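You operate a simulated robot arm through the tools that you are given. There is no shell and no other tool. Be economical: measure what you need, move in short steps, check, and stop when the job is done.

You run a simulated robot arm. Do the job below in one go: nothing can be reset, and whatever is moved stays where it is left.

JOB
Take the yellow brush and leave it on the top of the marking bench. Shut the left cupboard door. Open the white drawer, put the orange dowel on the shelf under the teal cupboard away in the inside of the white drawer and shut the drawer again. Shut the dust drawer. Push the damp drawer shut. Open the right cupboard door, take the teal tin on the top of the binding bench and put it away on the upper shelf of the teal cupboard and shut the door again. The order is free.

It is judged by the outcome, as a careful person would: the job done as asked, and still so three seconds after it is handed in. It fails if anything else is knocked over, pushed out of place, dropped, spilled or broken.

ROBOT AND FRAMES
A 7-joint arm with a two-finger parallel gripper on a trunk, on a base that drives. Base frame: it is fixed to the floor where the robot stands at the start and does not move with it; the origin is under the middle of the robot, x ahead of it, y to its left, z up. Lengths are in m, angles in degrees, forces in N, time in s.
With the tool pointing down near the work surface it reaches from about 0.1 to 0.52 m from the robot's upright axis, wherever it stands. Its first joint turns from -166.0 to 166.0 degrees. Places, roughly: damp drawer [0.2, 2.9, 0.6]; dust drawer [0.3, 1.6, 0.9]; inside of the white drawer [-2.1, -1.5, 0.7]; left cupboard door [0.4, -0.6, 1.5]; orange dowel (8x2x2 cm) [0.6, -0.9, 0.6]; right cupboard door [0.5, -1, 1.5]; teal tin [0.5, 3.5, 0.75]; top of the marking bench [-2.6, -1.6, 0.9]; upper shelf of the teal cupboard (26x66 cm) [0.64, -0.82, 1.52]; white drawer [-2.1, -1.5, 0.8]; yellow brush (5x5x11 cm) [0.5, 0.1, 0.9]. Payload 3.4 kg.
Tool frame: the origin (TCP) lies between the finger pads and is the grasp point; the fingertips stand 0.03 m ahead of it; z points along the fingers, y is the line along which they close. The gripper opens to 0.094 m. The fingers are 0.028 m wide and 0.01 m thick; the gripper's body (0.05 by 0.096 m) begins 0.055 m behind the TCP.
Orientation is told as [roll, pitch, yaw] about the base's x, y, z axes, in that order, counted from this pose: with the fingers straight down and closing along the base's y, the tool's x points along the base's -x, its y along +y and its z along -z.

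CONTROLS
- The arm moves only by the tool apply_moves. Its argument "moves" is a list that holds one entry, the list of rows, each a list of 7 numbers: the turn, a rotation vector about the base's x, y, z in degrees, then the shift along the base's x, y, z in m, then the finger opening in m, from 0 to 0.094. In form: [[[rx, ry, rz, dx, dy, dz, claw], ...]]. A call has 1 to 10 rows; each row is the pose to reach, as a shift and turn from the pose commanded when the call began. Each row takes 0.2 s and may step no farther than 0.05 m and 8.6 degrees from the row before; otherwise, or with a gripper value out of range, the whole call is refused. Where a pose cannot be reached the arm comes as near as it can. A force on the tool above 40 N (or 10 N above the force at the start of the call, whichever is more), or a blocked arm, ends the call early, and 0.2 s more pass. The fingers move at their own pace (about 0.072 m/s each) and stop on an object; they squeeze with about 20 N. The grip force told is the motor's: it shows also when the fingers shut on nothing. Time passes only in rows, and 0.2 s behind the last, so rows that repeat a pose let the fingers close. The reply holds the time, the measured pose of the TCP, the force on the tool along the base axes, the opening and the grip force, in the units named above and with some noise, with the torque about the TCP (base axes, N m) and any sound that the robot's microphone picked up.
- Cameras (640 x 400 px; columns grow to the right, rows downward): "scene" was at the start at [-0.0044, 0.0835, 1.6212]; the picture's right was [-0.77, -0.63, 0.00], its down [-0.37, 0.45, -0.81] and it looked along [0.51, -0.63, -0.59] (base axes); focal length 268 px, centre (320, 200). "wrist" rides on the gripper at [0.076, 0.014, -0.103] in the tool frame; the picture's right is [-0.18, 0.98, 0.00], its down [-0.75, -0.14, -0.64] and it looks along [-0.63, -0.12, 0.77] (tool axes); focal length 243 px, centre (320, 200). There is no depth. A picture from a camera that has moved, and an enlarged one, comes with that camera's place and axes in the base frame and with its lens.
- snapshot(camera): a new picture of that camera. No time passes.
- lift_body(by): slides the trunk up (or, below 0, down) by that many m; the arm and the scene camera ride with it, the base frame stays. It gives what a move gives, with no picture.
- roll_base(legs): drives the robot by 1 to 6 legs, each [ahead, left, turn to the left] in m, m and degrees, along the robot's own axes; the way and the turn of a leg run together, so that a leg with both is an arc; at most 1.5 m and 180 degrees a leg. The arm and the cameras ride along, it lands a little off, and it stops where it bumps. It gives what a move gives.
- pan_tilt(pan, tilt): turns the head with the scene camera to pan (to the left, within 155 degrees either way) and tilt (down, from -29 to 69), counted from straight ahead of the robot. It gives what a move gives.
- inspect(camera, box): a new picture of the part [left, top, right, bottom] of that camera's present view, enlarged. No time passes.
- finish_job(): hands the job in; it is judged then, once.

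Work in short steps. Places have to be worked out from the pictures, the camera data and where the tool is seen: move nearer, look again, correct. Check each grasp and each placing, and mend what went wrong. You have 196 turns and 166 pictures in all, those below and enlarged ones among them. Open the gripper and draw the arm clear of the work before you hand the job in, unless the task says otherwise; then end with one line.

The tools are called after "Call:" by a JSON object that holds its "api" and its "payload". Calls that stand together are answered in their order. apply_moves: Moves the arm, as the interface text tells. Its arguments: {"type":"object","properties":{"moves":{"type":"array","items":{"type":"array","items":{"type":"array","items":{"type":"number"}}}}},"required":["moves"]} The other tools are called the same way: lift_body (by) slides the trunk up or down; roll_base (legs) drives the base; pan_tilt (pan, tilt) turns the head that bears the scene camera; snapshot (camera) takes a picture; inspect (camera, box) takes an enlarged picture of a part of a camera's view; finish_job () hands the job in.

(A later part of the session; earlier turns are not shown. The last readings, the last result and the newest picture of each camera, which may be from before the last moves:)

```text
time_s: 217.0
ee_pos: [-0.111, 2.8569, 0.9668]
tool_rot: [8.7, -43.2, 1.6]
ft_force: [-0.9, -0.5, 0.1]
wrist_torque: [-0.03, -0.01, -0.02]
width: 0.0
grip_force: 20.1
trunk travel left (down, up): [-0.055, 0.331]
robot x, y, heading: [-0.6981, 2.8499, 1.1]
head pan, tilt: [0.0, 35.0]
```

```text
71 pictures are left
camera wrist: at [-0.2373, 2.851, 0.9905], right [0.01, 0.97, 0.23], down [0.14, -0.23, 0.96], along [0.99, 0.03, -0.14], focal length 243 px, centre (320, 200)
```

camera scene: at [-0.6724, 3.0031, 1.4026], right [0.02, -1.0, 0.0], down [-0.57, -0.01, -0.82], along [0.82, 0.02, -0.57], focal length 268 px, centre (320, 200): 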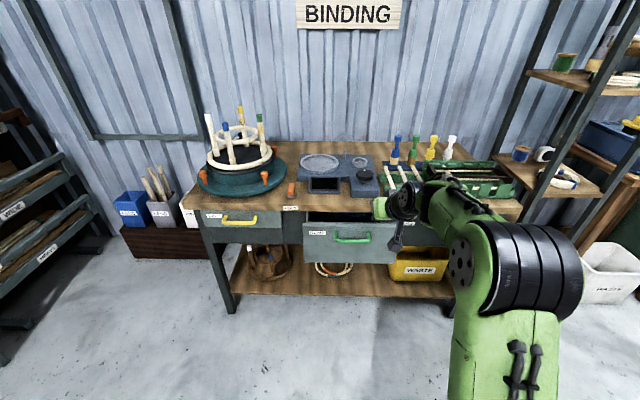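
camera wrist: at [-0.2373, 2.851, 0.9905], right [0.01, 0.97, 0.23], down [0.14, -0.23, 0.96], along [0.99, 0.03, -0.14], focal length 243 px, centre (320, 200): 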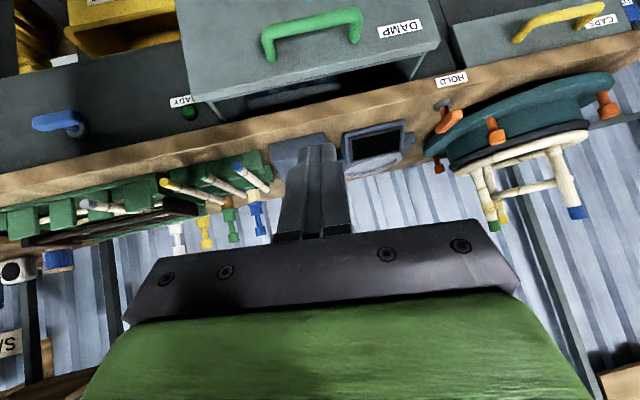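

The first row was a touch too long; I repeat it with shorter steps.

Call:
{"api": "apply_moves", "payload": {"moves": [[[0, 0, 0, -0.01, 0.005, -0.04, 0.0], [0, 0, 0, -0.02, 0.01, -0.08, 0.0], [0, 0, 0, -0.03, 0.02, -0.12, 0.0], [0, 0, 0, -0.04, 0.03, -0.16, 0.0], [0, 0, 0, -0.05, 0.04, -0.2, 0.0], [0, 0, 0, -0.05, 0.04, -0.24, 0.0], [0, 0, 0, -0.05, 0.04, -0.28, 0.0], [0, 0, 0, -0.05, 0.04, -0.3, 0.0]]]}}

Call:
{"api": "snapshot", "payload": {"camera": "scene"}}

Call:
{"api": "snapshot", "payload": {"camera": "wrist"}}

```text
time_s: 218.8
ee_pos: [-0.1583, 2.8968, 0.665]
tool_rot: [8.5, -43.1, 1.7]
ft_force: [0.0, 0.3, -0.7]
wrist_torque: [0.04, 0.03, 0.0]
width: 0.0
grip_force: 20.4
trunk travel left (down, up): [-0.055, 0.331]
robot x, y, heading: [-0.6962, 2.851, 1.6]
head pan, tilt: [0.0, 35.0]
```

```text
70 pictures are left
camera scene: at [-0.6722, 3.0029, 1.4026], right [0.02, -1.0, 0.0], down [-0.57, -0.01, -0.82], along [0.82, 0.02, -0.57], focal length 268 px, centre (320, 200)
```

scene: 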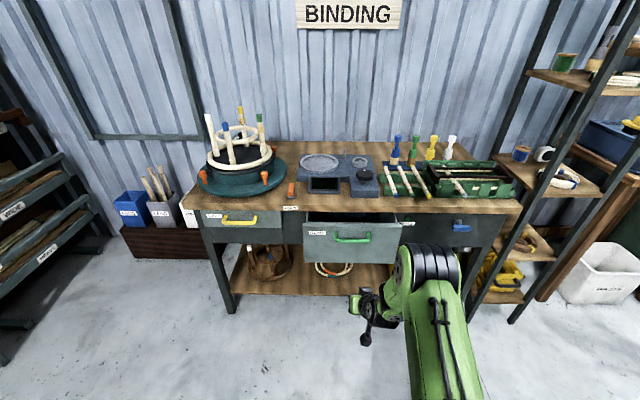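

```text
69 pictures are left
camera wrist: at [-0.2861, 2.8903, 0.6897], right [0.01, 0.97, 0.23], down [0.14, -0.23, 0.96], along [0.99, 0.03, -0.13], focal length 243 px, centre (320, 200)
```

wrist: 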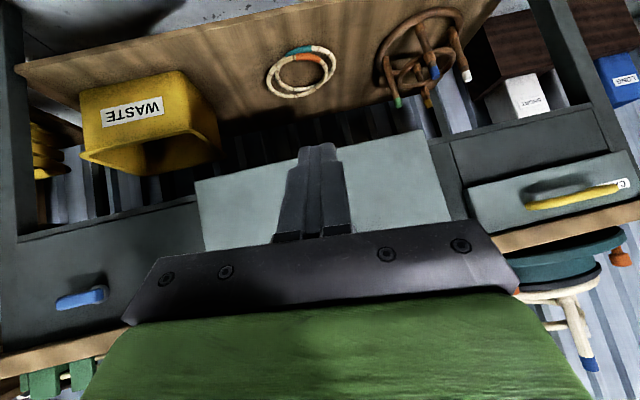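

By triangulation the drawer front is at x≈0.08, z 0.57–0.78, with the handle high at z≈0.735. So I push below the handle with the tool horizontal at z≈0.64.

Call:
{"api": "apply_moves", "payload": {"moves": [[[0, -8, 0, 0, 0, 0, 0.0], [0, -16, 0, 0, 0, 0, 0.0], [0, -24, 0, 0, 0, 0, 0.0], [0, -32, 0, 0, 0, -0.01, 0.0], [0, -40, 0, 0, 0, -0.02, 0.0], [0, -46, 0, 0, 0, -0.025, 0.0]]]}}

Call:
{"api": "snapshot", "payload": {"camera": "wrist"}}

Call:
{"api": "snapshot", "payload": {"camera": "scene"}}

```text
time_s: 220.2
ee_pos: [-0.1589, 2.8962, 0.6392]
tool_rot: [-47.8, -88.6, 57.6]
ft_force: [0.2, 1.0, 0.8]
wrist_torque: [0.0, -0.05, -0.01]
width: 0.0002
grip_force: 20.0
trunk travel left (down, up): [-0.055, 0.331]
robot x, y, heading: [-0.6994, 2.8525, 1.3]
head pan, tilt: [0.0, 35.0]
```

```text
68 pictures are left
camera wrist: at [-0.2655, 2.8908, 0.5672], right [-0.17, 0.97, 0.17], down [-0.6, -0.23, 0.77], along [0.78, 0.03, 0.62], focal length 243 px, centre (320, 200)
```

wrist: 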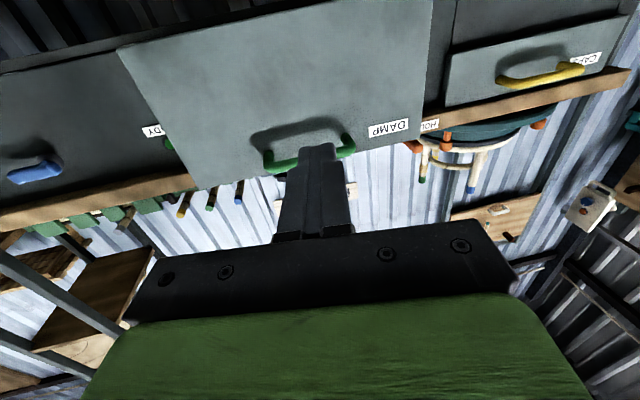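

```text
67 pictures are left
camera scene: at [-0.6724, 3.0031, 1.4026], right [0.02, -1.0, 0.0], down [-0.57, -0.01, -0.82], along [0.82, 0.02, -0.57], focal length 268 px, centre (320, 200)
```

scene: 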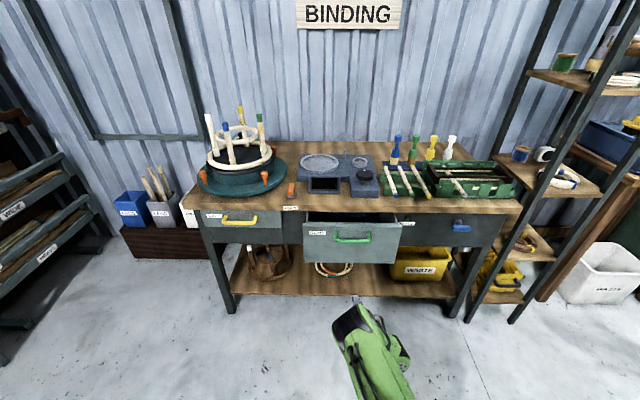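

Geometry confirmed. I drive ahead to contact and on, in short legs.

Call:
{"api": "roll_base", "payload": {"legs": [[0.22, 0, -1.2]]}}

Call:
{"api": "snapshot", "payload": {"camera": "scene"}}

```text
time_s: 221.8
ee_pos: [0.0599, 2.8885, 0.6391]
tool_rot: [-42.6, -88.5, 51.2]
ft_force: [0.5, 0.2, -0.2]
wrist_torque: [0.0, 0.0, 0.02]
width: 0.0
grip_force: 19.7
trunk travel left (down, up): [-0.055, 0.331]
robot x, y, heading: [-0.4748, 2.8544, 0.3]
head pan, tilt: [0.0, 35.0]
```

```text
66 pictures are left
camera scene: at [-0.4487, 3.0052, 1.4026], right [0.0, -1.0, 0.0], down [-0.57, 0.0, -0.82], along [0.82, 0.0, -0.57], focal length 268 px, centre (320, 200)
```

scene: 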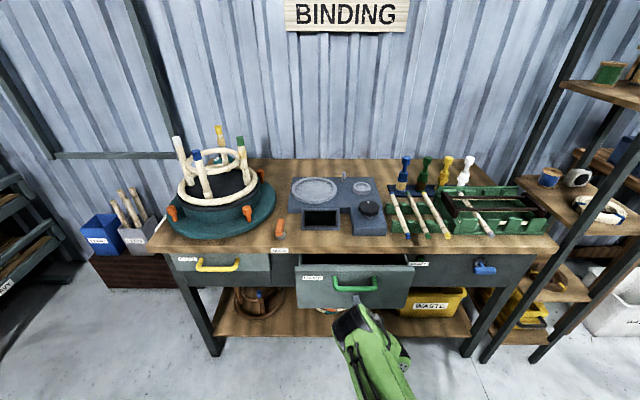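

No contact yet with the tip at x≈0.09. I continue in small legs.

Call:
{"api": "roll_base", "payload": {"legs": [[0.08, 0, 0]]}}

Call:
{"api": "snapshot", "payload": {"camera": "scene"}}

Call:
{"api": "snapshot", "payload": {"camera": "wrist"}}

```text
time_s: 223.0
ee_pos: [0.138, 2.8887, 0.6396]
tool_rot: [-41.2, -88.5, 49.7]
ft_force: [-0.2, 0.9, -0.3]
wrist_torque: [0.02, 0.03, -0.03]
width: 0.0002
grip_force: 19.8
trunk travel left (down, up): [-0.055, 0.331]
robot x, y, heading: [-0.3965, 2.8564, 0.4]
head pan, tilt: [0.0, 35.0]
stopped in leg 1: the force on the tool passed its limit at 81 N (the readings are from after the stop); the commanded pose is now the measured one
```

```text
65 pictures are left
camera scene: at [-0.3701, 3.0055, 1.4026], right [0.0, -1.0, 0.0], down [-0.57, 0.0, -0.82], along [0.82, 0.0, -0.57], focal length 268 px, centre (320, 200)
```

scene: 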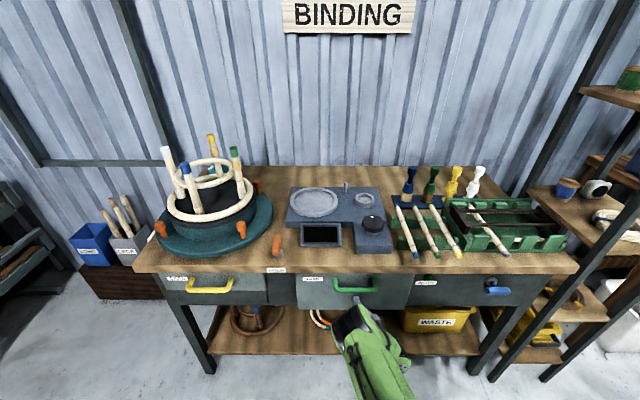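

```text
64 pictures are left
camera wrist: at [0.0324, 2.8861, 0.5662], right [-0.14, 0.98, 0.17], down [-0.6, -0.22, 0.77], along [0.79, 0.01, 0.62], focal length 243 px, centre (320, 200)
```

wrist: 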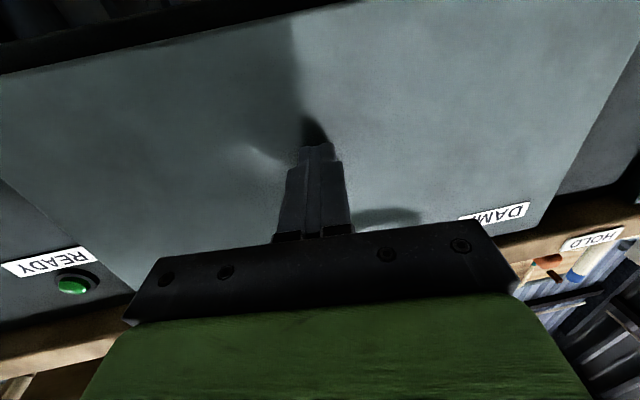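

It stopped hard; the drawer looks shut. I zoom in to verify that it's flush.

Call:
{"api": "inspect", "payload": {"camera": "scene", "box": [140, 230, 540, 400]}}

```text
1.60 times, centred on (340, 315) of scene
camera zoom: at [-0.3701, 3.0055, 1.4026], right [0.0, -1.0, 0.0], down [-0.57, 0.0, -0.82], along [0.82, 0.0, -0.57], focal length 430 px, centre (288, 16)
```

zoom: 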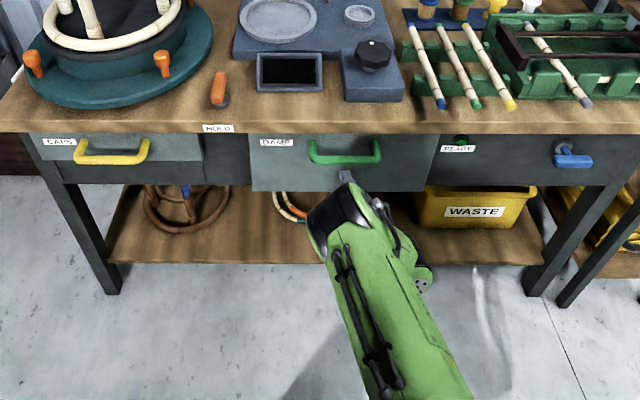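

It looks flush under the top. A gentle extra push will confirm the stop.

Call:
{"api": "apply_moves", "payload": {"moves": [[[0, 0, 0, 0.006, 0, 0, 0.0], [0, 0, 0, 0.012, 0, 0, 0.0]]]}}

```text
time_s: 223.5
ee_pos: [0.1391, 2.8886, 0.6391]
tool_rot: [-39.5, -88.5, 47.8]
ft_force: [-25.0, 1.9, 13.1]
wrist_torque: [-0.11, -0.73, -0.06]
width: 0.0002
grip_force: 20.1
trunk travel left (down, up): [-0.055, 0.331]
robot x, y, heading: [-0.3995, 2.8523, 0.1]
head pan, tilt: [0.0, 35.0]
stopped in row 2: the force on the tool passed its limit at 49 N (the readings are from after the stop); the commanded pose is now the measured one
```

The stop is firm, so the damp drawer is shut. I back off, raise up and look for the teal tin near (0.5, 3.5).

Call:
{"api": "roll_base", "payload": {"legs": [[-0.25, 0, 0], [0, 0.6, 0]]}}

Call:
{"api": "lift_body", "payload": {"by": 0.3}}

Call:
{"api": "pan_tilt", "payload": {"pan": 0, "tilt": 40}}

Call:
{"api": "snapshot", "payload": {"camera": "scene"}}

```text
time_s: 228.2
ee_pos: [-0.111, 3.4819, 0.6356]
tool_rot: [-32.7, -88.1, 41.1]
ft_force: [0.1, -0.7, 0.1]
wrist_torque: [0.01, 0.04, 0.01]
width: 0.0
grip_force: 19.5
trunk travel left (down, up): [-0.055, 0.331]
robot x, y, heading: [-0.651, 3.4449, 0.1]
head pan, tilt: [0.0, 35.0]
```

```text
time_s: 231.2
ee_pos: [-0.1112, 3.4806, 0.939]
tool_rot: [-32.3, -88.2, 40.8]
ft_force: [-1.0, 0.4, 0.4]
wrist_torque: [-0.01, -0.01, 0.0]
width: 0.0
grip_force: 20.3
trunk travel left (down, up): [-0.355, 0.031]
robot x, y, heading: [-0.654, 3.4486, 0.5]
head pan, tilt: [0.0, 35.0]
```

```text
time_s: 231.9
ee_pos: [-0.1109, 3.4803, 0.9364]
tool_rot: [-32.6, -88.2, 40.9]
ft_force: [0.2, 0.4, -0.4]
wrist_torque: [-0.02, 0.04, -0.01]
width: 0.0
grip_force: 19.8
trunk travel left (down, up): [-0.355, 0.031]
robot x, y, heading: [-0.6533, 3.4468, 0.3]
head pan, tilt: [0.0, 40.0]
```

```text
62 pictures are left
camera scene: at [-0.6256, 3.5967, 1.6962], right [0.01, -1.0, 0.0], down [-0.64, 0.0, -0.77], along [0.77, 0.0, -0.64], focal length 268 px, centre (320, 200)
```

scene: 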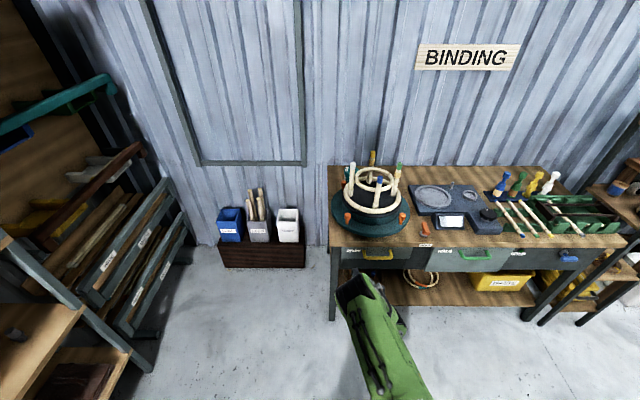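

The tin may be hidden behind the turntable jig. I zoom in there.

Call:
{"api": "inspect", "payload": {"camera": "scene", "box": [310, 130, 550, 280]}}

```text
2.67 times, centred on (430, 205) of scene
camera zoom: at [-0.6256, 3.5967, 1.6962], right [0.01, -1.0, 0.0], down [-0.64, 0.0, -0.77], along [0.77, 0.0, -0.64], focal length 716 px, centre (27, 187)
```

zoom: 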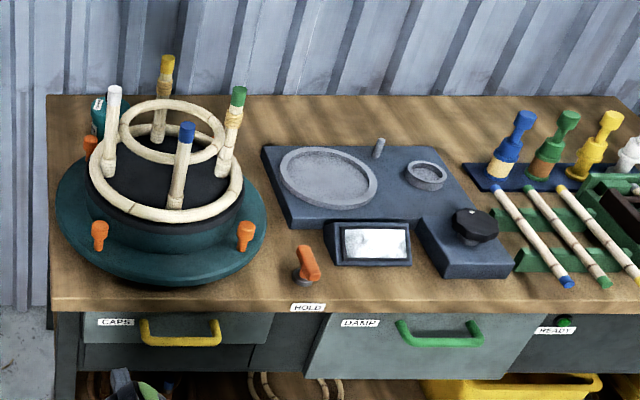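

The teal tin is in the back-left corner of the bench, behind the turntable. I drive around to the bench's left end and turn to see it.

Call:
{"api": "roll_base", "payload": {"legs": [[0, 0.45, 0], [0.4, 0, 0], [0, 0, -45]]}}

Call:
{"api": "snapshot", "payload": {"camera": "scene"}}

```text
time_s: 238.8
ee_pos: [0.1557, 3.5399, 0.9376]
tool_rot: [-32.2, -88.2, -4.1]
ft_force: [-0.3, -0.2, -0.5]
wrist_torque: [0.0, 0.02, -0.02]
width: 0.0
grip_force: 19.9
trunk travel left (down, up): [-0.355, 0.031]
robot x, y, heading: [-0.2498, 3.8958, -44.7]
head pan, tilt: [0.0, 40.0]
```

```text
60 pictures are left
camera scene: at [-0.1259, 3.9856, 1.6962], right [-0.7, -0.71, 0.0], down [-0.46, 0.45, -0.77], along [0.54, -0.54, -0.64], focal length 268 px, centre (320, 200)
```

scene: 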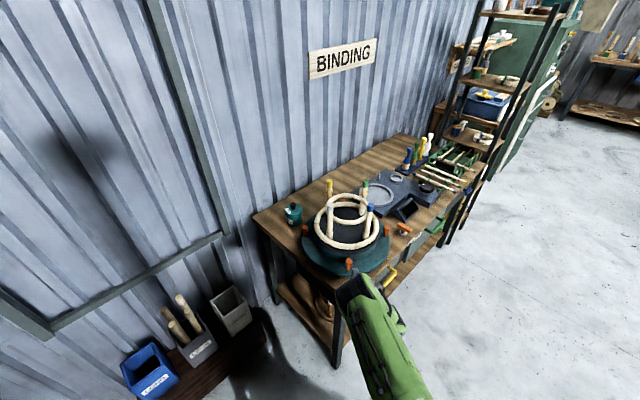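

By triangulation the tin is at about (0.566, 3.455, 0.89). I zoom in for its shape.

Call:
{"api": "inspect", "payload": {"camera": "scene", "box": [240, 170, 400, 270]}}

```text
4.00 times, centred on (320, 220) of scene
camera zoom: at [-0.1259, 3.9856, 1.6962], right [-0.7, -0.71, 0.0], down [-0.46, 0.45, -0.77], along [0.54, -0.54, -0.64], focal length 1074 px, centre (320, 120)
```

zoom: 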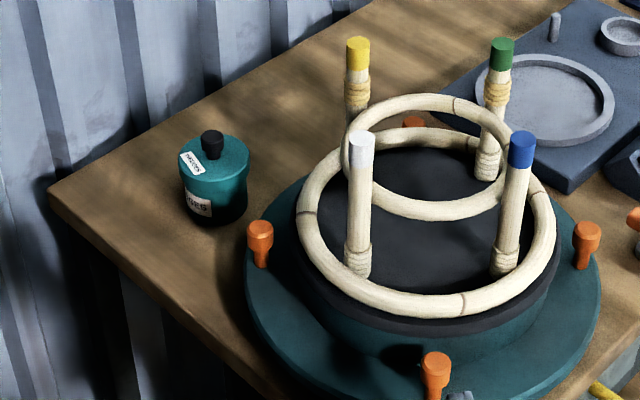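

The tin is about 7 cm wide, body z 0.846–0.925, with roughly 3 cm to the turntable. I'll grasp it from the bench's left end with the tool 30° below horizontal. First I raise the arm and set that tilt.

Call:
{"api": "apply_moves", "payload": {"moves": [[[3.5, 3.5, 0, 0, 0, 0.04, 0.0], [7, 7, 0, 0, 0, 0.08, 0.03], [10.5, 10.5, 0, 0, 0, 0.12, 0.06], [14, 14, 0, 0, 0, 0.16, 0.09], [17.5, 17.5, 0, 0, 0, 0.2, 0.092], [19.8, 19.8, 0, 0, 0, 0.24, 0.092], [19.8, 19.8, 0, 0, 0, 0.27, 0.092]]]}}

Call:
{"api": "snapshot", "payload": {"camera": "scene"}}

```text
time_s: 240.4
ee_pos: [0.1538, 3.5411, 1.2079]
tool_rot: [6.6, -60.6, -42.7]
ft_force: [-0.4, -0.5, 0.7]
wrist_torque: [0.01, 0.02, -0.02]
width: 0.0919
grip_force: 0.0
trunk travel left (down, up): [-0.355, 0.031]
robot x, y, heading: [-0.2474, 3.8954, -44.7]
head pan, tilt: [0.0, 40.0]
```

```text
58 pictures are left
camera scene: at [-0.1277, 3.9856, 1.6963], right [-0.7, -0.71, 0.0], down [-0.46, 0.45, -0.77], along [0.55, -0.54, -0.64], focal length 268 px, centre (320, 200)
```

scene: 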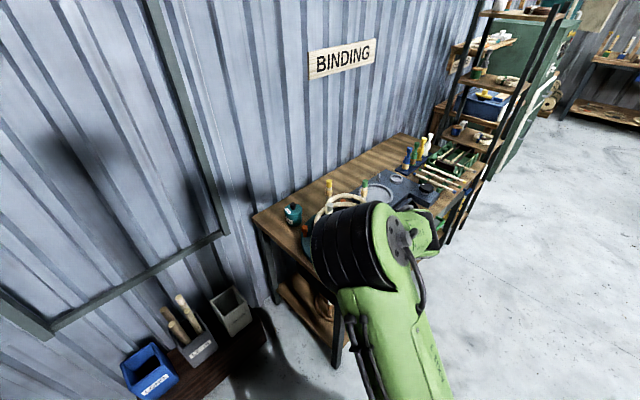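

Now a diagonal drive to about (0.256, 3.99), then a turn to heading -60.

Call:
{"api": "roll_base", "payload": {"legs": [[0.15, 0.42, 0], [0.12, 0, 0], [0, 0, -15]]}}

Call:
{"api": "pan_tilt", "payload": {"pan": 10, "tilt": 55}}

Call:
{"api": "snapshot", "payload": {"camera": "scene"}}

Call:
{"api": "snapshot", "payload": {"camera": "wrist"}}

```text
time_s: 244.8
ee_pos: [0.5365, 3.5549, 1.208]
tool_rot: [6.4, -60.7, -57.6]
ft_force: [0.4, -0.1, -0.5]
wrist_torque: [-0.02, -0.02, 0.01]
width: 0.0919
grip_force: 0.1
trunk travel left (down, up): [-0.355, 0.031]
robot x, y, heading: [0.236, 4.0024, -59.8]
head pan, tilt: [0.0, 40.0]
```

```text
time_s: 245.6
ee_pos: [0.5359, 3.5549, 1.207]
tool_rot: [6.5, -60.5, -57.6]
ft_force: [0.2, 1.0, -1.2]
wrist_torque: [0.03, 0.04, 0.01]
width: 0.092
grip_force: 0.0
trunk travel left (down, up): [-0.355, 0.031]
robot x, y, heading: [0.2328, 4.006, -59.6]
head pan, tilt: [10.0, 55.0]
```

```text
57 pictures are left
camera scene: at [0.3824, 4.076, 1.6755], right [-0.76, -0.65, 0.0], down [-0.53, 0.62, -0.57], along [0.37, -0.44, -0.82], focal length 268 px, centre (320, 200)
```

scene: 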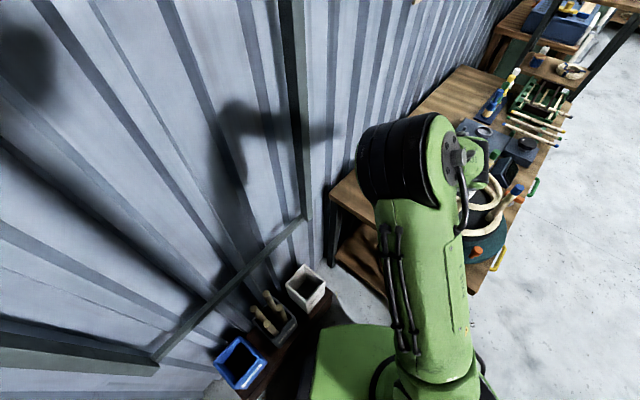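

```text
56 pictures are left
camera wrist: at [0.4702, 3.6634, 1.1936], right [0.82, 0.53, 0.21], down [-0.27, 0.03, 0.96], along [0.5, -0.85, 0.17], focal length 243 px, centre (320, 200)
```

wrist: 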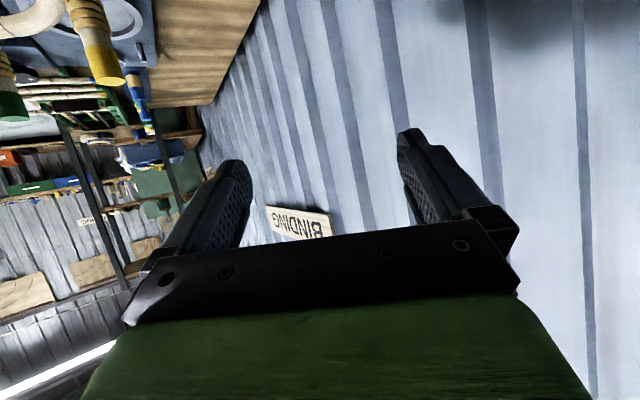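

The elbow blocks the head's view of the tin, so I'll rely on the wrist camera. I turn the tool to about -70° yaw to stay clear of the turntable peg, and come down to a pre-grasp 12 cm short of the tin.

Call:
{"api": "apply_moves", "payload": {"moves": [[[-0.5, 0.6, -5, -0.003, 0.01, -0.045, 0.092], [-1, 1.2, -10, -0.006, 0.02, -0.09, 0.092], [-1.5, 1.8, -15, -0.01, 0.022, -0.135, 0.092], [-2, 2.5, -19, -0.01, 0.022, -0.18, 0.092], [-2, 2.5, -19, -0.01, 0.022, -0.22, 0.092]]]}}

Call:
{"api": "snapshot", "payload": {"camera": "wrist"}}

Call:
{"api": "snapshot", "payload": {"camera": "scene"}}

```text
time_s: 246.8
ee_pos: [0.5272, 3.5771, 0.9883]
tool_rot: [-0.1, -61.3, -71.0]
ft_force: [0.1, -0.5, -2.0]
wrist_torque: [-0.01, 0.01, 0.01]
width: 0.092
grip_force: 0.1
trunk travel left (down, up): [-0.355, 0.031]
robot x, y, heading: [0.2371, 4.0056, -59.6]
head pan, tilt: [10.0, 55.0]
```

```text
55 pictures are left
camera wrist: at [0.4988, 3.7009, 0.9706], right [0.96, 0.24, 0.16], down [-0.2, 0.14, 0.97], along [0.21, -0.96, 0.19], focal length 243 px, centre (320, 200)
```

wrist: 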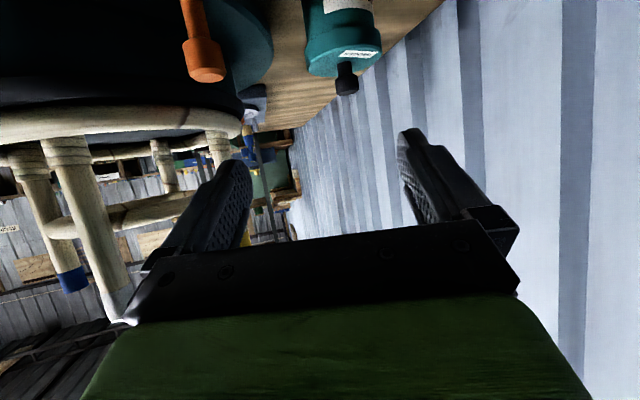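

```text
54 pictures are left
camera scene: at [0.3825, 4.0751, 1.6755], right [-0.76, -0.65, 0.0], down [-0.53, 0.62, -0.57], along [0.37, -0.44, -0.82], focal length 268 px, centre (320, 200)
```

scene: 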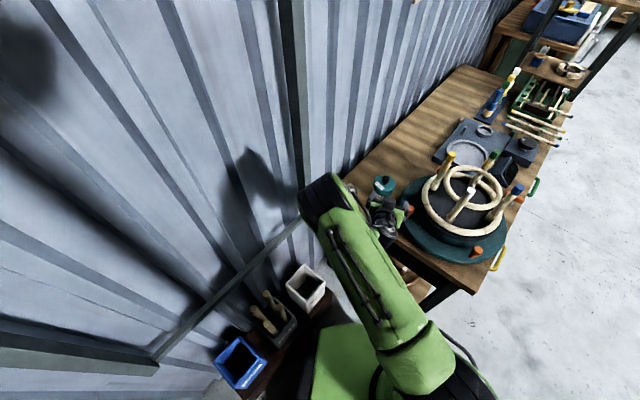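

Better fix: the tin is near (0.60, 3.44) with its lid top at z≈0.88. I shift sideways to line up, advance partway, and look again.

Call:
{"api": "apply_moves", "payload": {"moves": [[[0, 0, 0, 0.02, 0.01, -0.02, 0.092], [0, 0, 0, 0.035, -0.02, -0.04, 0.092], [0, 0, 0, 0.045, -0.05, -0.06, 0.092]]]}}

Call:
{"api": "snapshot", "payload": {"camera": "wrist"}}

Call:
{"api": "inspect", "payload": {"camera": "scene", "box": [320, 140, 480, 240]}}

```text
time_s: 247.6
ee_pos: [0.573, 3.5269, 0.928]
tool_rot: [-0.1, -61.3, -70.8]
ft_force: [0.7, -0.8, -0.5]
wrist_torque: [-0.01, 0.01, 0.01]
width: 0.092
grip_force: 0.1
trunk travel left (down, up): [-0.355, 0.031]
robot x, y, heading: [0.2364, 4.0039, -59.7]
head pan, tilt: [10.0, 55.0]
```

```text
53 pictures are left
camera wrist: at [0.544, 3.6499, 0.911], right [0.96, 0.24, 0.16], down [-0.2, 0.14, 0.97], along [0.21, -0.96, 0.19], focal length 243 px, centre (320, 200)
```

wrist: 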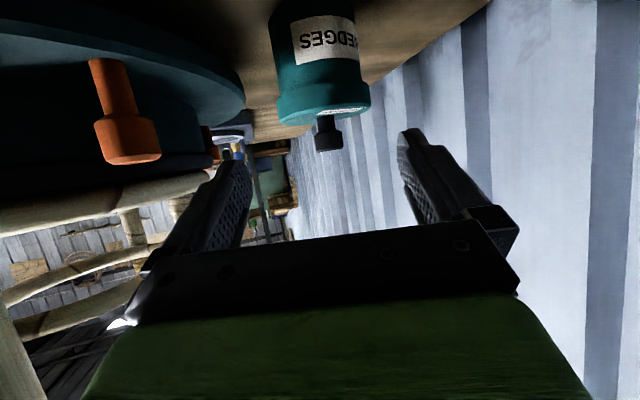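

```text
4.00 times, centred on (400, 190) of scene
camera zoom: at [0.3828, 4.0753, 1.6754], right [-0.76, -0.65, 0.0], down [-0.53, 0.62, -0.57], along [0.37, -0.44, -0.82], focal length 1074 px, centre (0, 240)
```

zoom: 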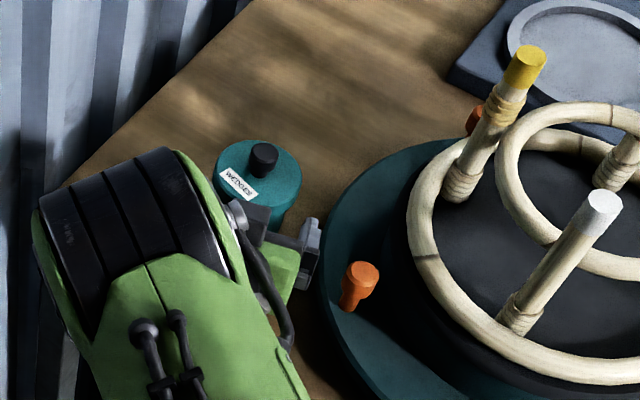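

Refined fix: tin axis (0.608, 3.433), lid top z≈0.876, about 8 cm across, so 7 mm clearance each side. The tool is aligned within 2 mm. I open fully and advance most of the way.

Call:
{"api": "apply_moves", "payload": {"moves": [[[0, 0, 0, 0.008, -0.024, -0.022, 0.094], [0, 0, 0, 0.017, -0.048, -0.042, 0.094]]]}}

Call:
{"api": "snapshot", "payload": {"camera": "wrist"}}

Call:
{"api": "inspect", "payload": {"camera": "scene", "box": [320, 140, 480, 240]}}

```text
time_s: 248.2
ee_pos: [0.59, 3.4779, 0.8857]
tool_rot: [-0.1, -61.3, -70.9]
ft_force: [0.5, 0.7, 0.1]
wrist_torque: [0.01, -0.01, 0.03]
width: 0.094
grip_force: 0.2
trunk travel left (down, up): [-0.355, 0.031]
robot x, y, heading: [0.2353, 4.0036, -59.7]
head pan, tilt: [10.0, 55.0]
```

```text
51 pictures are left
camera wrist: at [0.5608, 3.6019, 0.8693], right [0.96, 0.24, 0.16], down [-0.2, 0.15, 0.97], along [0.21, -0.96, 0.19], focal length 243 px, centre (320, 200)
```

wrist: 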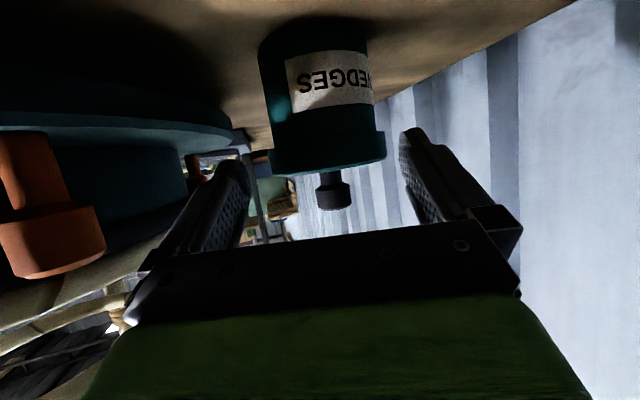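

```text
4.00 times, centred on (400, 190) of scene
camera zoom: at [0.3825, 4.0757, 1.6754], right [-0.76, -0.65, 0.0], down [-0.53, 0.62, -0.57], along [0.37, -0.44, -0.82], focal length 1074 px, centre (0, 240)
```

zoom: 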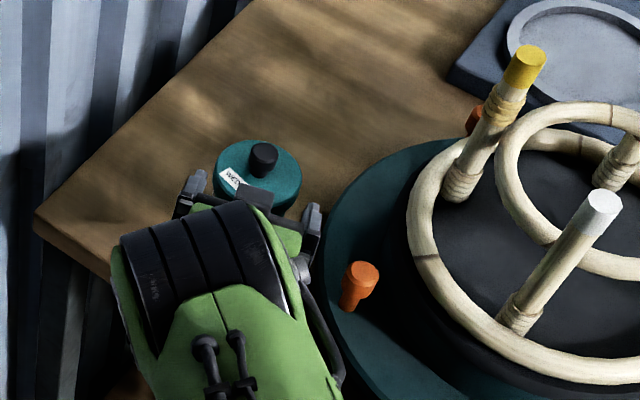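

The fingers straddle the tin well. I go in the rest of the way, down onto the body below the lid.

Call:
{"api": "apply_moves", "payload": {"moves": [[[0, 0, 0, 0.007, -0.017, -0.019, 0.094], [0, 0, 0, 0.014, -0.034, -0.037, 0.094]]]}}

Call:
{"api": "snapshot", "payload": {"camera": "wrist"}}

Call:
{"api": "inspect", "payload": {"camera": "scene", "box": [320, 140, 480, 240]}}

```text
time_s: 248.8
ee_pos: [0.6025, 3.4437, 0.8488]
tool_rot: [0.0, -61.4, -71.0]
ft_force: [0.0, 0.4, 0.0]
wrist_torque: [0.0, -0.04, -0.03]
width: 0.0941
grip_force: 0.1
trunk travel left (down, up): [-0.355, 0.031]
robot x, y, heading: [0.2361, 4.0064, -59.4]
head pan, tilt: [10.0, 55.0]
```

```text
49 pictures are left
camera wrist: at [0.5741, 3.5685, 0.8328], right [0.96, 0.24, 0.16], down [-0.2, 0.14, 0.97], along [0.21, -0.96, 0.19], focal length 243 px, centre (320, 200)
```

wrist: 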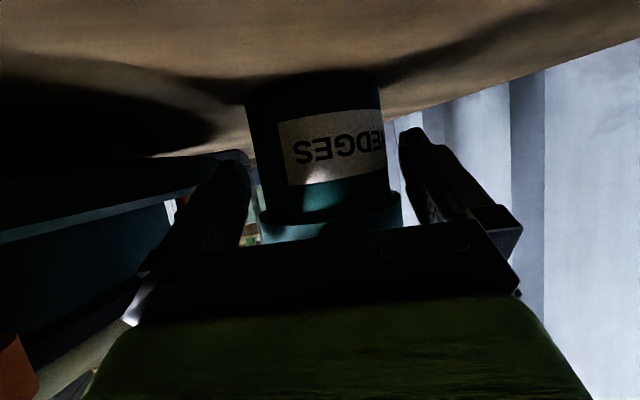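

```text
4.00 times, centred on (400, 190) of scene
camera zoom: at [0.3823, 4.0758, 1.6754], right [-0.76, -0.65, 0.0], down [-0.53, 0.62, -0.57], along [0.37, -0.44, -0.82], focal length 1074 px, centre (0, 240)
```

zoom: 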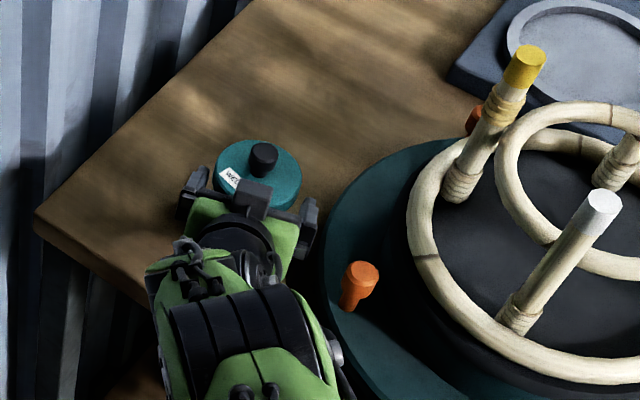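

The tin sits between the fingers and the palm is just clear of the lid. I close.

Call:
{"api": "apply_moves", "payload": {"moves": [[[0, 0, 0, 0, 0, 0, 0.07], [0, 0, 0, 0, 0, 0, 0.05], [0, 0, 0, 0, 0, 0, 0.05]]]}}

Call:
{"api": "snapshot", "payload": {"camera": "wrist"}}

```text
time_s: 249.6
ee_pos: [0.6021, 3.4455, 0.8483]
tool_rot: [0.0, -61.4, -71.0]
ft_force: [-0.6, 0.1, -2.1]
wrist_torque: [0.02, 0.01, -0.01]
width: 0.0771
grip_force: 20.2
trunk travel left (down, up): [-0.355, 0.031]
robot x, y, heading: [0.2373, 4.0008, -59.5]
head pan, tilt: [10.0, 55.0]
```

```text
47 pictures are left
camera wrist: at [0.5742, 3.5686, 0.8327], right [0.96, 0.24, 0.16], down [-0.2, 0.14, 0.97], along [0.21, -0.96, 0.18], focal length 243 px, centre (320, 200)
```

wrist: 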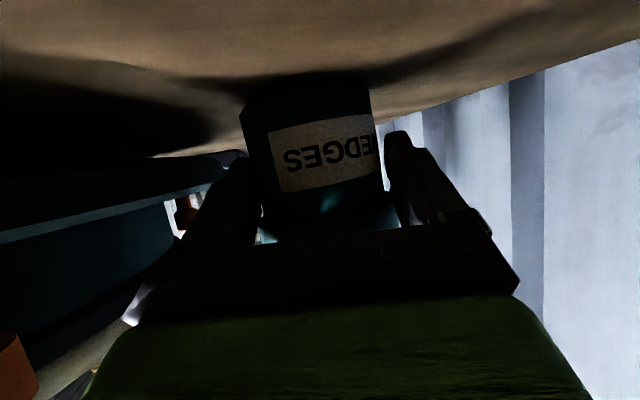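

Gripped at 7.7 cm. I lift gently, commanding a tight close so the squeeze holds.

Call:
{"api": "apply_moves", "payload": {"moves": [[[0, 0, 0, 0, 0, 0.015, 0.03], [0, 0, 0, 0, 0, 0.04, 0.03], [0, 0, 0, 0, 0, 0.08, 0.03], [0, 0, 0, 0, 0, 0.12, 0.03]]]}}

Call:
{"api": "snapshot", "payload": {"camera": "wrist"}}

Call:
{"api": "snapshot", "payload": {"camera": "scene"}}

```text
time_s: 250.6
ee_pos: [0.603, 3.4461, 0.9682]
tool_rot: [0.0, -61.2, -71.0]
ft_force: [0.3, -0.4, -2.1]
wrist_torque: [0.02, -0.1, 0.07]
width: 0.0709
grip_force: 19.8
trunk travel left (down, up): [-0.355, 0.031]
robot x, y, heading: [0.2337, 4.0059, -60.0]
head pan, tilt: [10.0, 55.0]
heard: snap
```

```text
46 pictures are left
camera wrist: at [0.5743, 3.5691, 0.9527], right [0.96, 0.24, 0.16], down [-0.2, 0.14, 0.97], along [0.21, -0.96, 0.18], focal length 243 px, centre (320, 200)
```

wrist: 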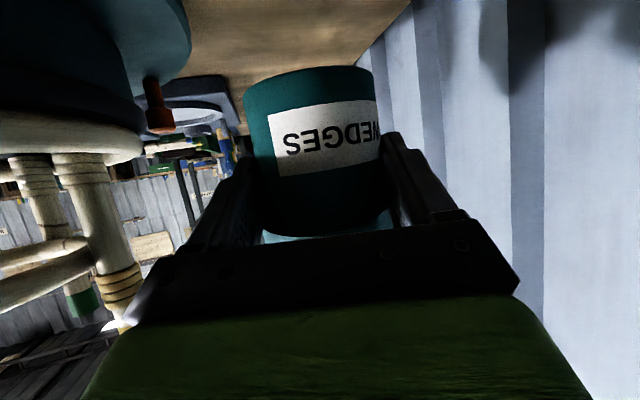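

```text
45 pictures are left
camera scene: at [0.3821, 4.0763, 1.6755], right [-0.76, -0.65, 0.0], down [-0.53, 0.62, -0.57], along [0.37, -0.44, -0.82], focal length 268 px, centre (320, 200)
```

scene: 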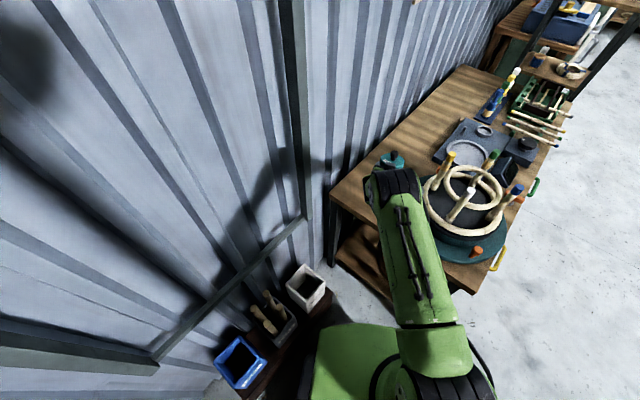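

I heard a snap, and the width went from 7.7 to 7.1 cm, so the pads may have settled from the lid onto the body. I look at the tin closely.

Call:
{"api": "inspect", "payload": {"camera": "wrist", "box": [160, 40, 480, 260]}}

Call:
{"api": "inspect", "payload": {"camera": "scene", "box": [320, 120, 480, 220]}}

```text
1.82 times, centred on (320, 150) of wrist
camera zoom: at [0.5743, 3.5691, 0.9527], right [0.96, 0.24, 0.16], down [-0.2, 0.14, 0.97], along [0.21, -0.96, 0.18], focal length 441 px, centre (320, 291)
```

zoom: 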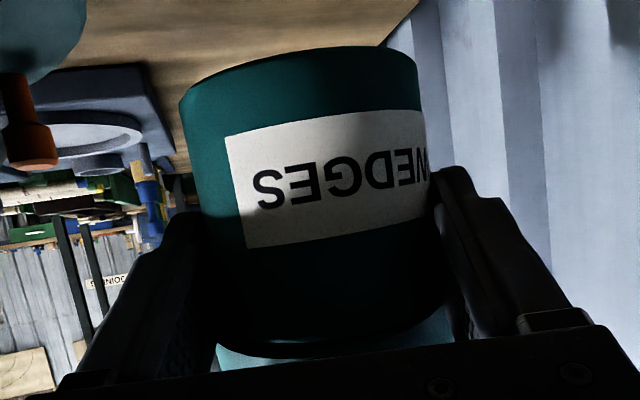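

```text
4.00 times, centred on (400, 170) of scene
camera zoom: at [0.3821, 4.0763, 1.6755], right [-0.76, -0.65, 0.0], down [-0.53, 0.62, -0.57], along [0.37, -0.44, -0.82], focal length 1074 px, centre (0, 320)
```

zoom: 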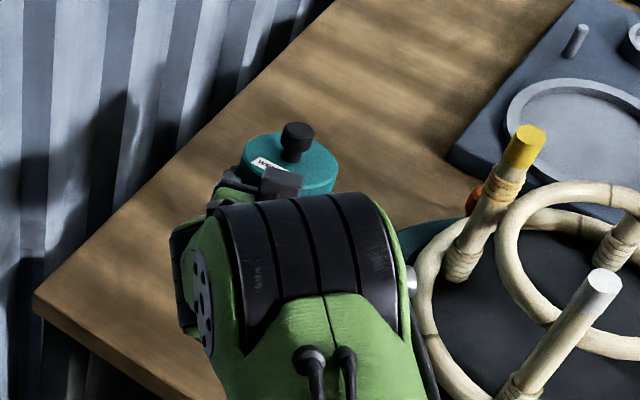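

The lid is on and the tin is held upright by its body. I raise it well above the jig posts before driving.

Call:
{"api": "apply_moves", "payload": {"moves": [[[0, 0, 0, 0, 0, 0.04, 0.03], [0, 0, 0, 0, 0.0, 0.08, 0.03], [0, 0, 0, 0, 0.01, 0.12, 0.03], [0, 0, 0, -0.01, 0.02, 0.16, 0.03], [0, 0, 0, -0.02, 0.03, 0.2, 0.03], [0, 0, 0, -0.03, 0.04, 0.24, 0.03], [0, 0, 0, -0.03, 0.05, 0.28, 0.03]]]}}

Call:
{"api": "snapshot", "payload": {"camera": "wrist"}}

Call:
{"api": "snapshot", "payload": {"camera": "scene"}}

```text
time_s: 252.2
ee_pos: [0.572, 3.4955, 1.2498]
tool_rot: [0.0, -61.3, -70.9]
ft_force: [-0.1, 0.2, -2.5]
wrist_torque: [0.06, 0.03, 0.0]
width: 0.0701
grip_force: 20.0
trunk travel left (down, up): [-0.355, 0.031]
robot x, y, heading: [0.2335, 4.0012, -59.7]
head pan, tilt: [10.0, 55.0]
```

```text
42 pictures are left
camera wrist: at [0.5436, 3.6199, 1.2338], right [0.96, 0.24, 0.16], down [-0.2, 0.14, 0.97], along [0.21, -0.96, 0.19], focal length 243 px, centre (320, 200)
```

wrist: 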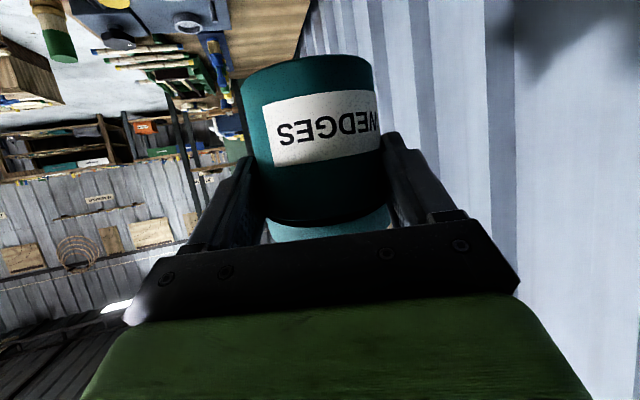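

```text
41 pictures are left
camera scene: at [0.3821, 4.0771, 1.6755], right [-0.76, -0.65, 0.0], down [-0.53, 0.62, -0.57], along [0.37, -0.44, -0.82], focal length 268 px, centre (320, 200)
```

scene: 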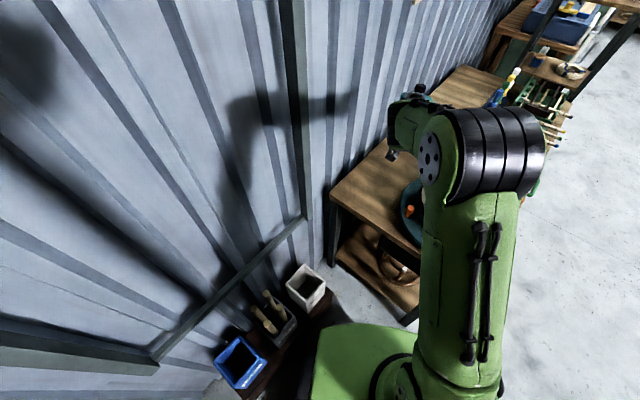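

The tin is stable. I drive out sideways over the jig with good clearance, then turn to heading 0.

Call:
{"api": "roll_base", "payload": {"legs": [[0, -0.8, 0], [0, 0, 59.7]]}}

Call:
{"api": "snapshot", "payload": {"camera": "wrist"}}

```text
time_s: 259.1
ee_pos: [0.1502, 3.6378, 1.2485]
tool_rot: [0.1, -61.4, -10.8]
ft_force: [-0.3, 0.1, -2.1]
wrist_torque: [0.01, 0.05, -0.01]
width: 0.0699
grip_force: 19.8
trunk travel left (down, up): [-0.355, 0.031]
robot x, y, heading: [-0.4535, 3.5962, 0.7]
head pan, tilt: [10.0, 55.0]
```

```text
40 pictures are left
camera wrist: at [0.0287, 3.6759, 1.233], right [0.27, 0.95, 0.16], down [-0.22, -0.1, 0.97], along [0.94, -0.3, 0.19], focal length 243 px, centre (320, 200)
```

wrist: 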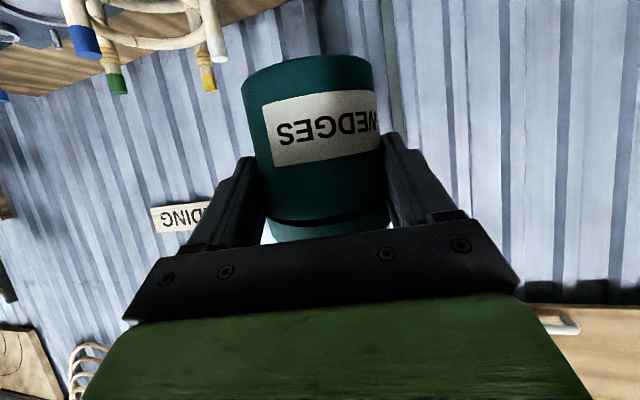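

The tin is steady. I drive the long leg back down the aisle to the cupboard.

Call:
{"api": "roll_base", "payload": {"legs": [[-0.17, -1.3, -0.7], [0, -1.3, 0], [0, -1.3, 0], [0, -0.45, 0]]}}

Call:
{"api": "pan_tilt", "payload": {"pan": -5, "tilt": 15}}

Call:
{"api": "snapshot", "payload": {"camera": "scene"}}

Call:
{"api": "snapshot", "payload": {"camera": "wrist"}}

```text
time_s: 280.3
ee_pos: [-0.0346, -0.7233, 1.2488]
tool_rot: [0.1, -61.3, -11.6]
ft_force: [-0.4, 0.1, -2.3]
wrist_torque: [0.03, 0.05, -0.01]
width: 0.07
grip_force: 19.7
trunk travel left (down, up): [-0.355, 0.031]
robot x, y, heading: [-0.6446, -0.7521, -0.1]
head pan, tilt: [10.0, 55.0]
```

```text
time_s: 281.4
ee_pos: [-0.0346, -0.7235, 1.2478]
tool_rot: [0.0, -61.3, -11.5]
ft_force: [0.1, 0.3, -2.7]
wrist_torque: [0.0, 0.04, -0.03]
width: 0.0701
grip_force: 20.7
trunk travel left (down, up): [-0.355, 0.031]
robot x, y, heading: [-0.6448, -0.7539, -0.1]
head pan, tilt: [-5.0, 15.0]
```

```text
39 pictures are left
camera scene: at [-0.6104, -0.6124, 1.7356], right [-0.09, -1.0, 0.0], down [-0.26, 0.02, -0.97], along [0.96, -0.09, -0.26], focal length 268 px, centre (320, 200)
```

scene: 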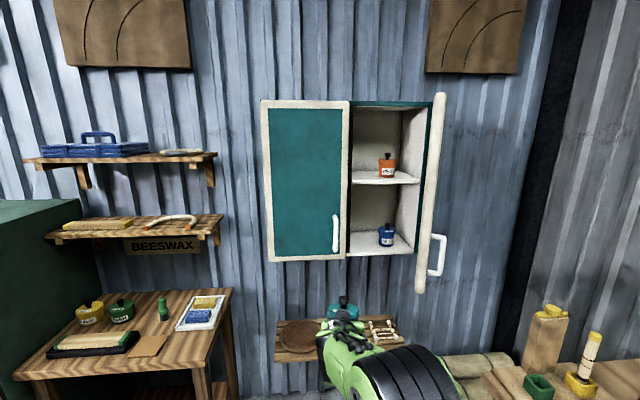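

```text
38 pictures are left
camera wrist: at [-0.1568, -0.6845, 1.2329], right [0.28, 0.95, 0.16], down [-0.23, -0.1, 0.97], along [0.93, -0.31, 0.19], focal length 243 px, centre (320, 200)
```

wrist: 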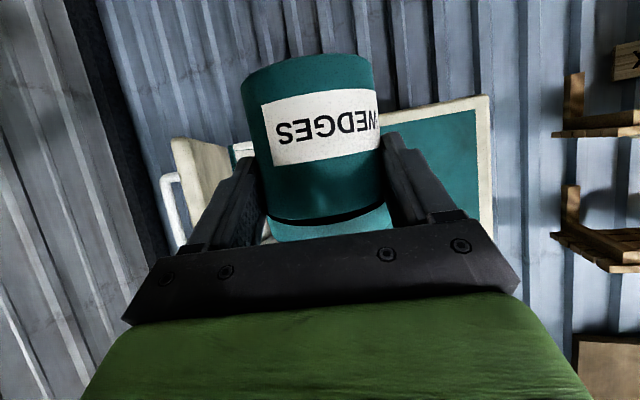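

The upper shelf's top is at z≈1.515 with its front edge at x≈0.476. The orange tin is at about (0.60, -1.045), so a free spot for the teal tin is near (0.57, -0.925). I raise the trunk and arm to full height here and square the tool.

Call:
{"api": "lift_body", "payload": {"by": 0.03}}

Call:
{"api": "apply_moves", "payload": {"moves": [[[0, 0, 2, 0, 0, 0.045, 0.03], [0, 0, 4, 0, 0, 0.09, 0.03], [0, 0, 6, 0, 0, 0.135, 0.03], [0, 0, 8, 0, 0, 0.18, 0.03], [0, 0, 10, 0, 0, 0.225, 0.03], [0, 0, 11.5, 0, 0, 0.27, 0.03], [0, 0, 11.5, 0, 0, 0.31, 0.03], [0, 0, 11.5, 0, 0, 0.345, 0.03]]]}}

Call:
{"api": "snapshot", "payload": {"camera": "scene"}}

```text
time_s: 282.1
ee_pos: [-0.0339, -0.7227, 1.2791]
tool_rot: [0.0, -61.3, -11.5]
ft_force: [-0.1, 0.6, -2.6]
wrist_torque: [-0.01, 0.02, 0.0]
width: 0.0702
grip_force: 19.8
trunk travel left (down, up): [-0.385, 0.001]
robot x, y, heading: [-0.649, -0.7535, -0.0]
head pan, tilt: [-5.0, 15.0]
```

```text
time_s: 283.9
ee_pos: [-0.0513, -0.7247, 1.5915]
tool_rot: [0.0, -61.3, 0.2]
ft_force: [-0.1, -0.1, -2.3]
wrist_torque: [0.0, 0.03, 0.02]
width: 0.07
grip_force: 20.2
out of reach, approached as far as the arm can: row 7, 8
trunk travel left (down, up): [-0.385, 0.001]
robot x, y, heading: [-0.6472, -0.7532, -0.3]
head pan, tilt: [-5.0, 15.0]
```

```text
37 pictures are left
camera scene: at [-0.6137, -0.6125, 1.765], right [-0.09, -1.0, 0.0], down [-0.26, 0.02, -0.97], along [0.96, -0.09, -0.26], focal length 268 px, centre (320, 200)
```

scene: 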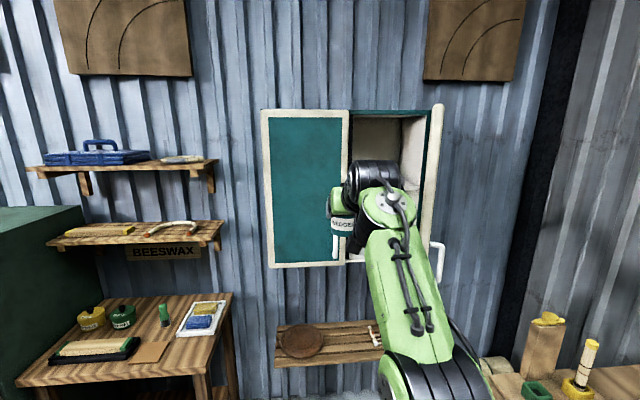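

The TCP tops out near z 1.59 here. I zoom in to measure where the tin's bottom is relative to the shelf.

Call:
{"api": "inspect", "payload": {"camera": "scene", "box": [280, 150, 440, 270]}}

```text
3.33 times, centred on (360, 210) of scene
camera zoom: at [-0.6137, -0.6125, 1.765], right [-0.09, -1.0, 0.0], down [-0.26, 0.02, -0.97], along [0.96, -0.09, -0.26], focal length 895 px, centre (187, 167)
```

zoom: 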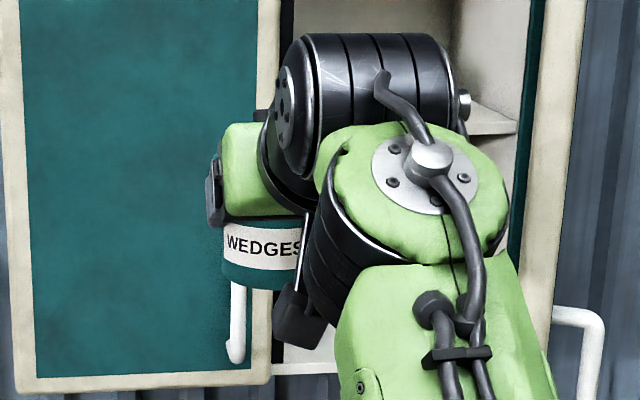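

The tin's bottom is about 5.4 cm below the TCP, at z≈1.538, giving around 2 cm clearance over the shelf. I turn the base 12° right so the arm enters between the door edge and the open right door, then approach partway.

Call:
{"api": "roll_base", "payload": {"legs": [[0, 0, -11.8], [0.38, 0.047, 0]]}}

Call:
{"api": "pan_tilt", "payload": {"pan": 5, "tilt": 12}}

Call:
{"api": "snapshot", "payload": {"camera": "scene"}}

Call:
{"api": "snapshot", "payload": {"camera": "wrist"}}

```text
time_s: 287.1
ee_pos: [0.3271, -0.8825, 1.5902]
tool_rot: [0.0, -61.2, -12.0]
ft_force: [0.2, 0.9, -3.7]
wrist_torque: [0.0, 0.08, -0.02]
width: 0.0701
grip_force: 20.4
trunk travel left (down, up): [-0.385, 0.001]
robot x, y, heading: [-0.2631, -0.7901, -12.2]
head pan, tilt: [-5.0, 15.0]
```

```text
time_s: 287.8
ee_pos: [0.3269, -0.8832, 1.5896]
tool_rot: [0.0, -61.3, -11.8]
ft_force: [0.2, 0.0, -2.3]
wrist_torque: [-0.01, 0.05, -0.01]
width: 0.0701
grip_force: 19.7
trunk travel left (down, up): [-0.385, 0.001]
robot x, y, heading: [-0.2609, -0.7884, -12.0]
head pan, tilt: [5.0, 12.0]
```

```text
35 pictures are left
camera scene: at [-0.1963, -0.6397, 1.7697], right [-0.12, -0.99, 0.0], down [-0.21, 0.03, -0.98], along [0.97, -0.12, -0.21], focal length 268 px, centre (320, 200)
```

scene: 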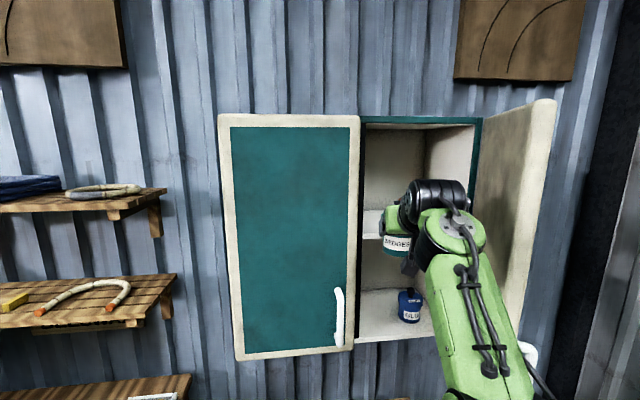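

```text
34 pictures are left
camera wrist: at [0.2059, -0.8425, 1.5744], right [0.29, 0.94, 0.16], down [-0.23, -0.1, 0.97], along [0.93, -0.32, 0.19], focal length 243 px, centre (320, 200)
```

wrist: 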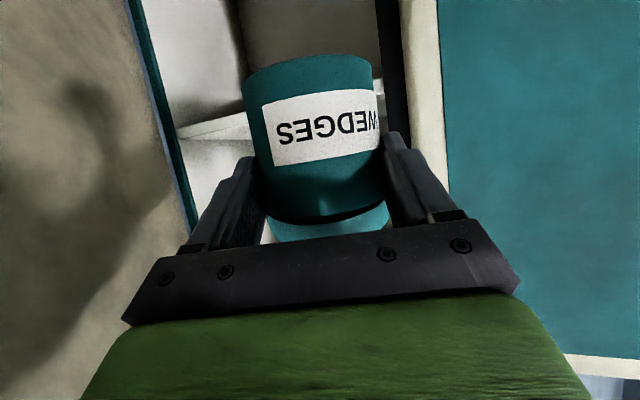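

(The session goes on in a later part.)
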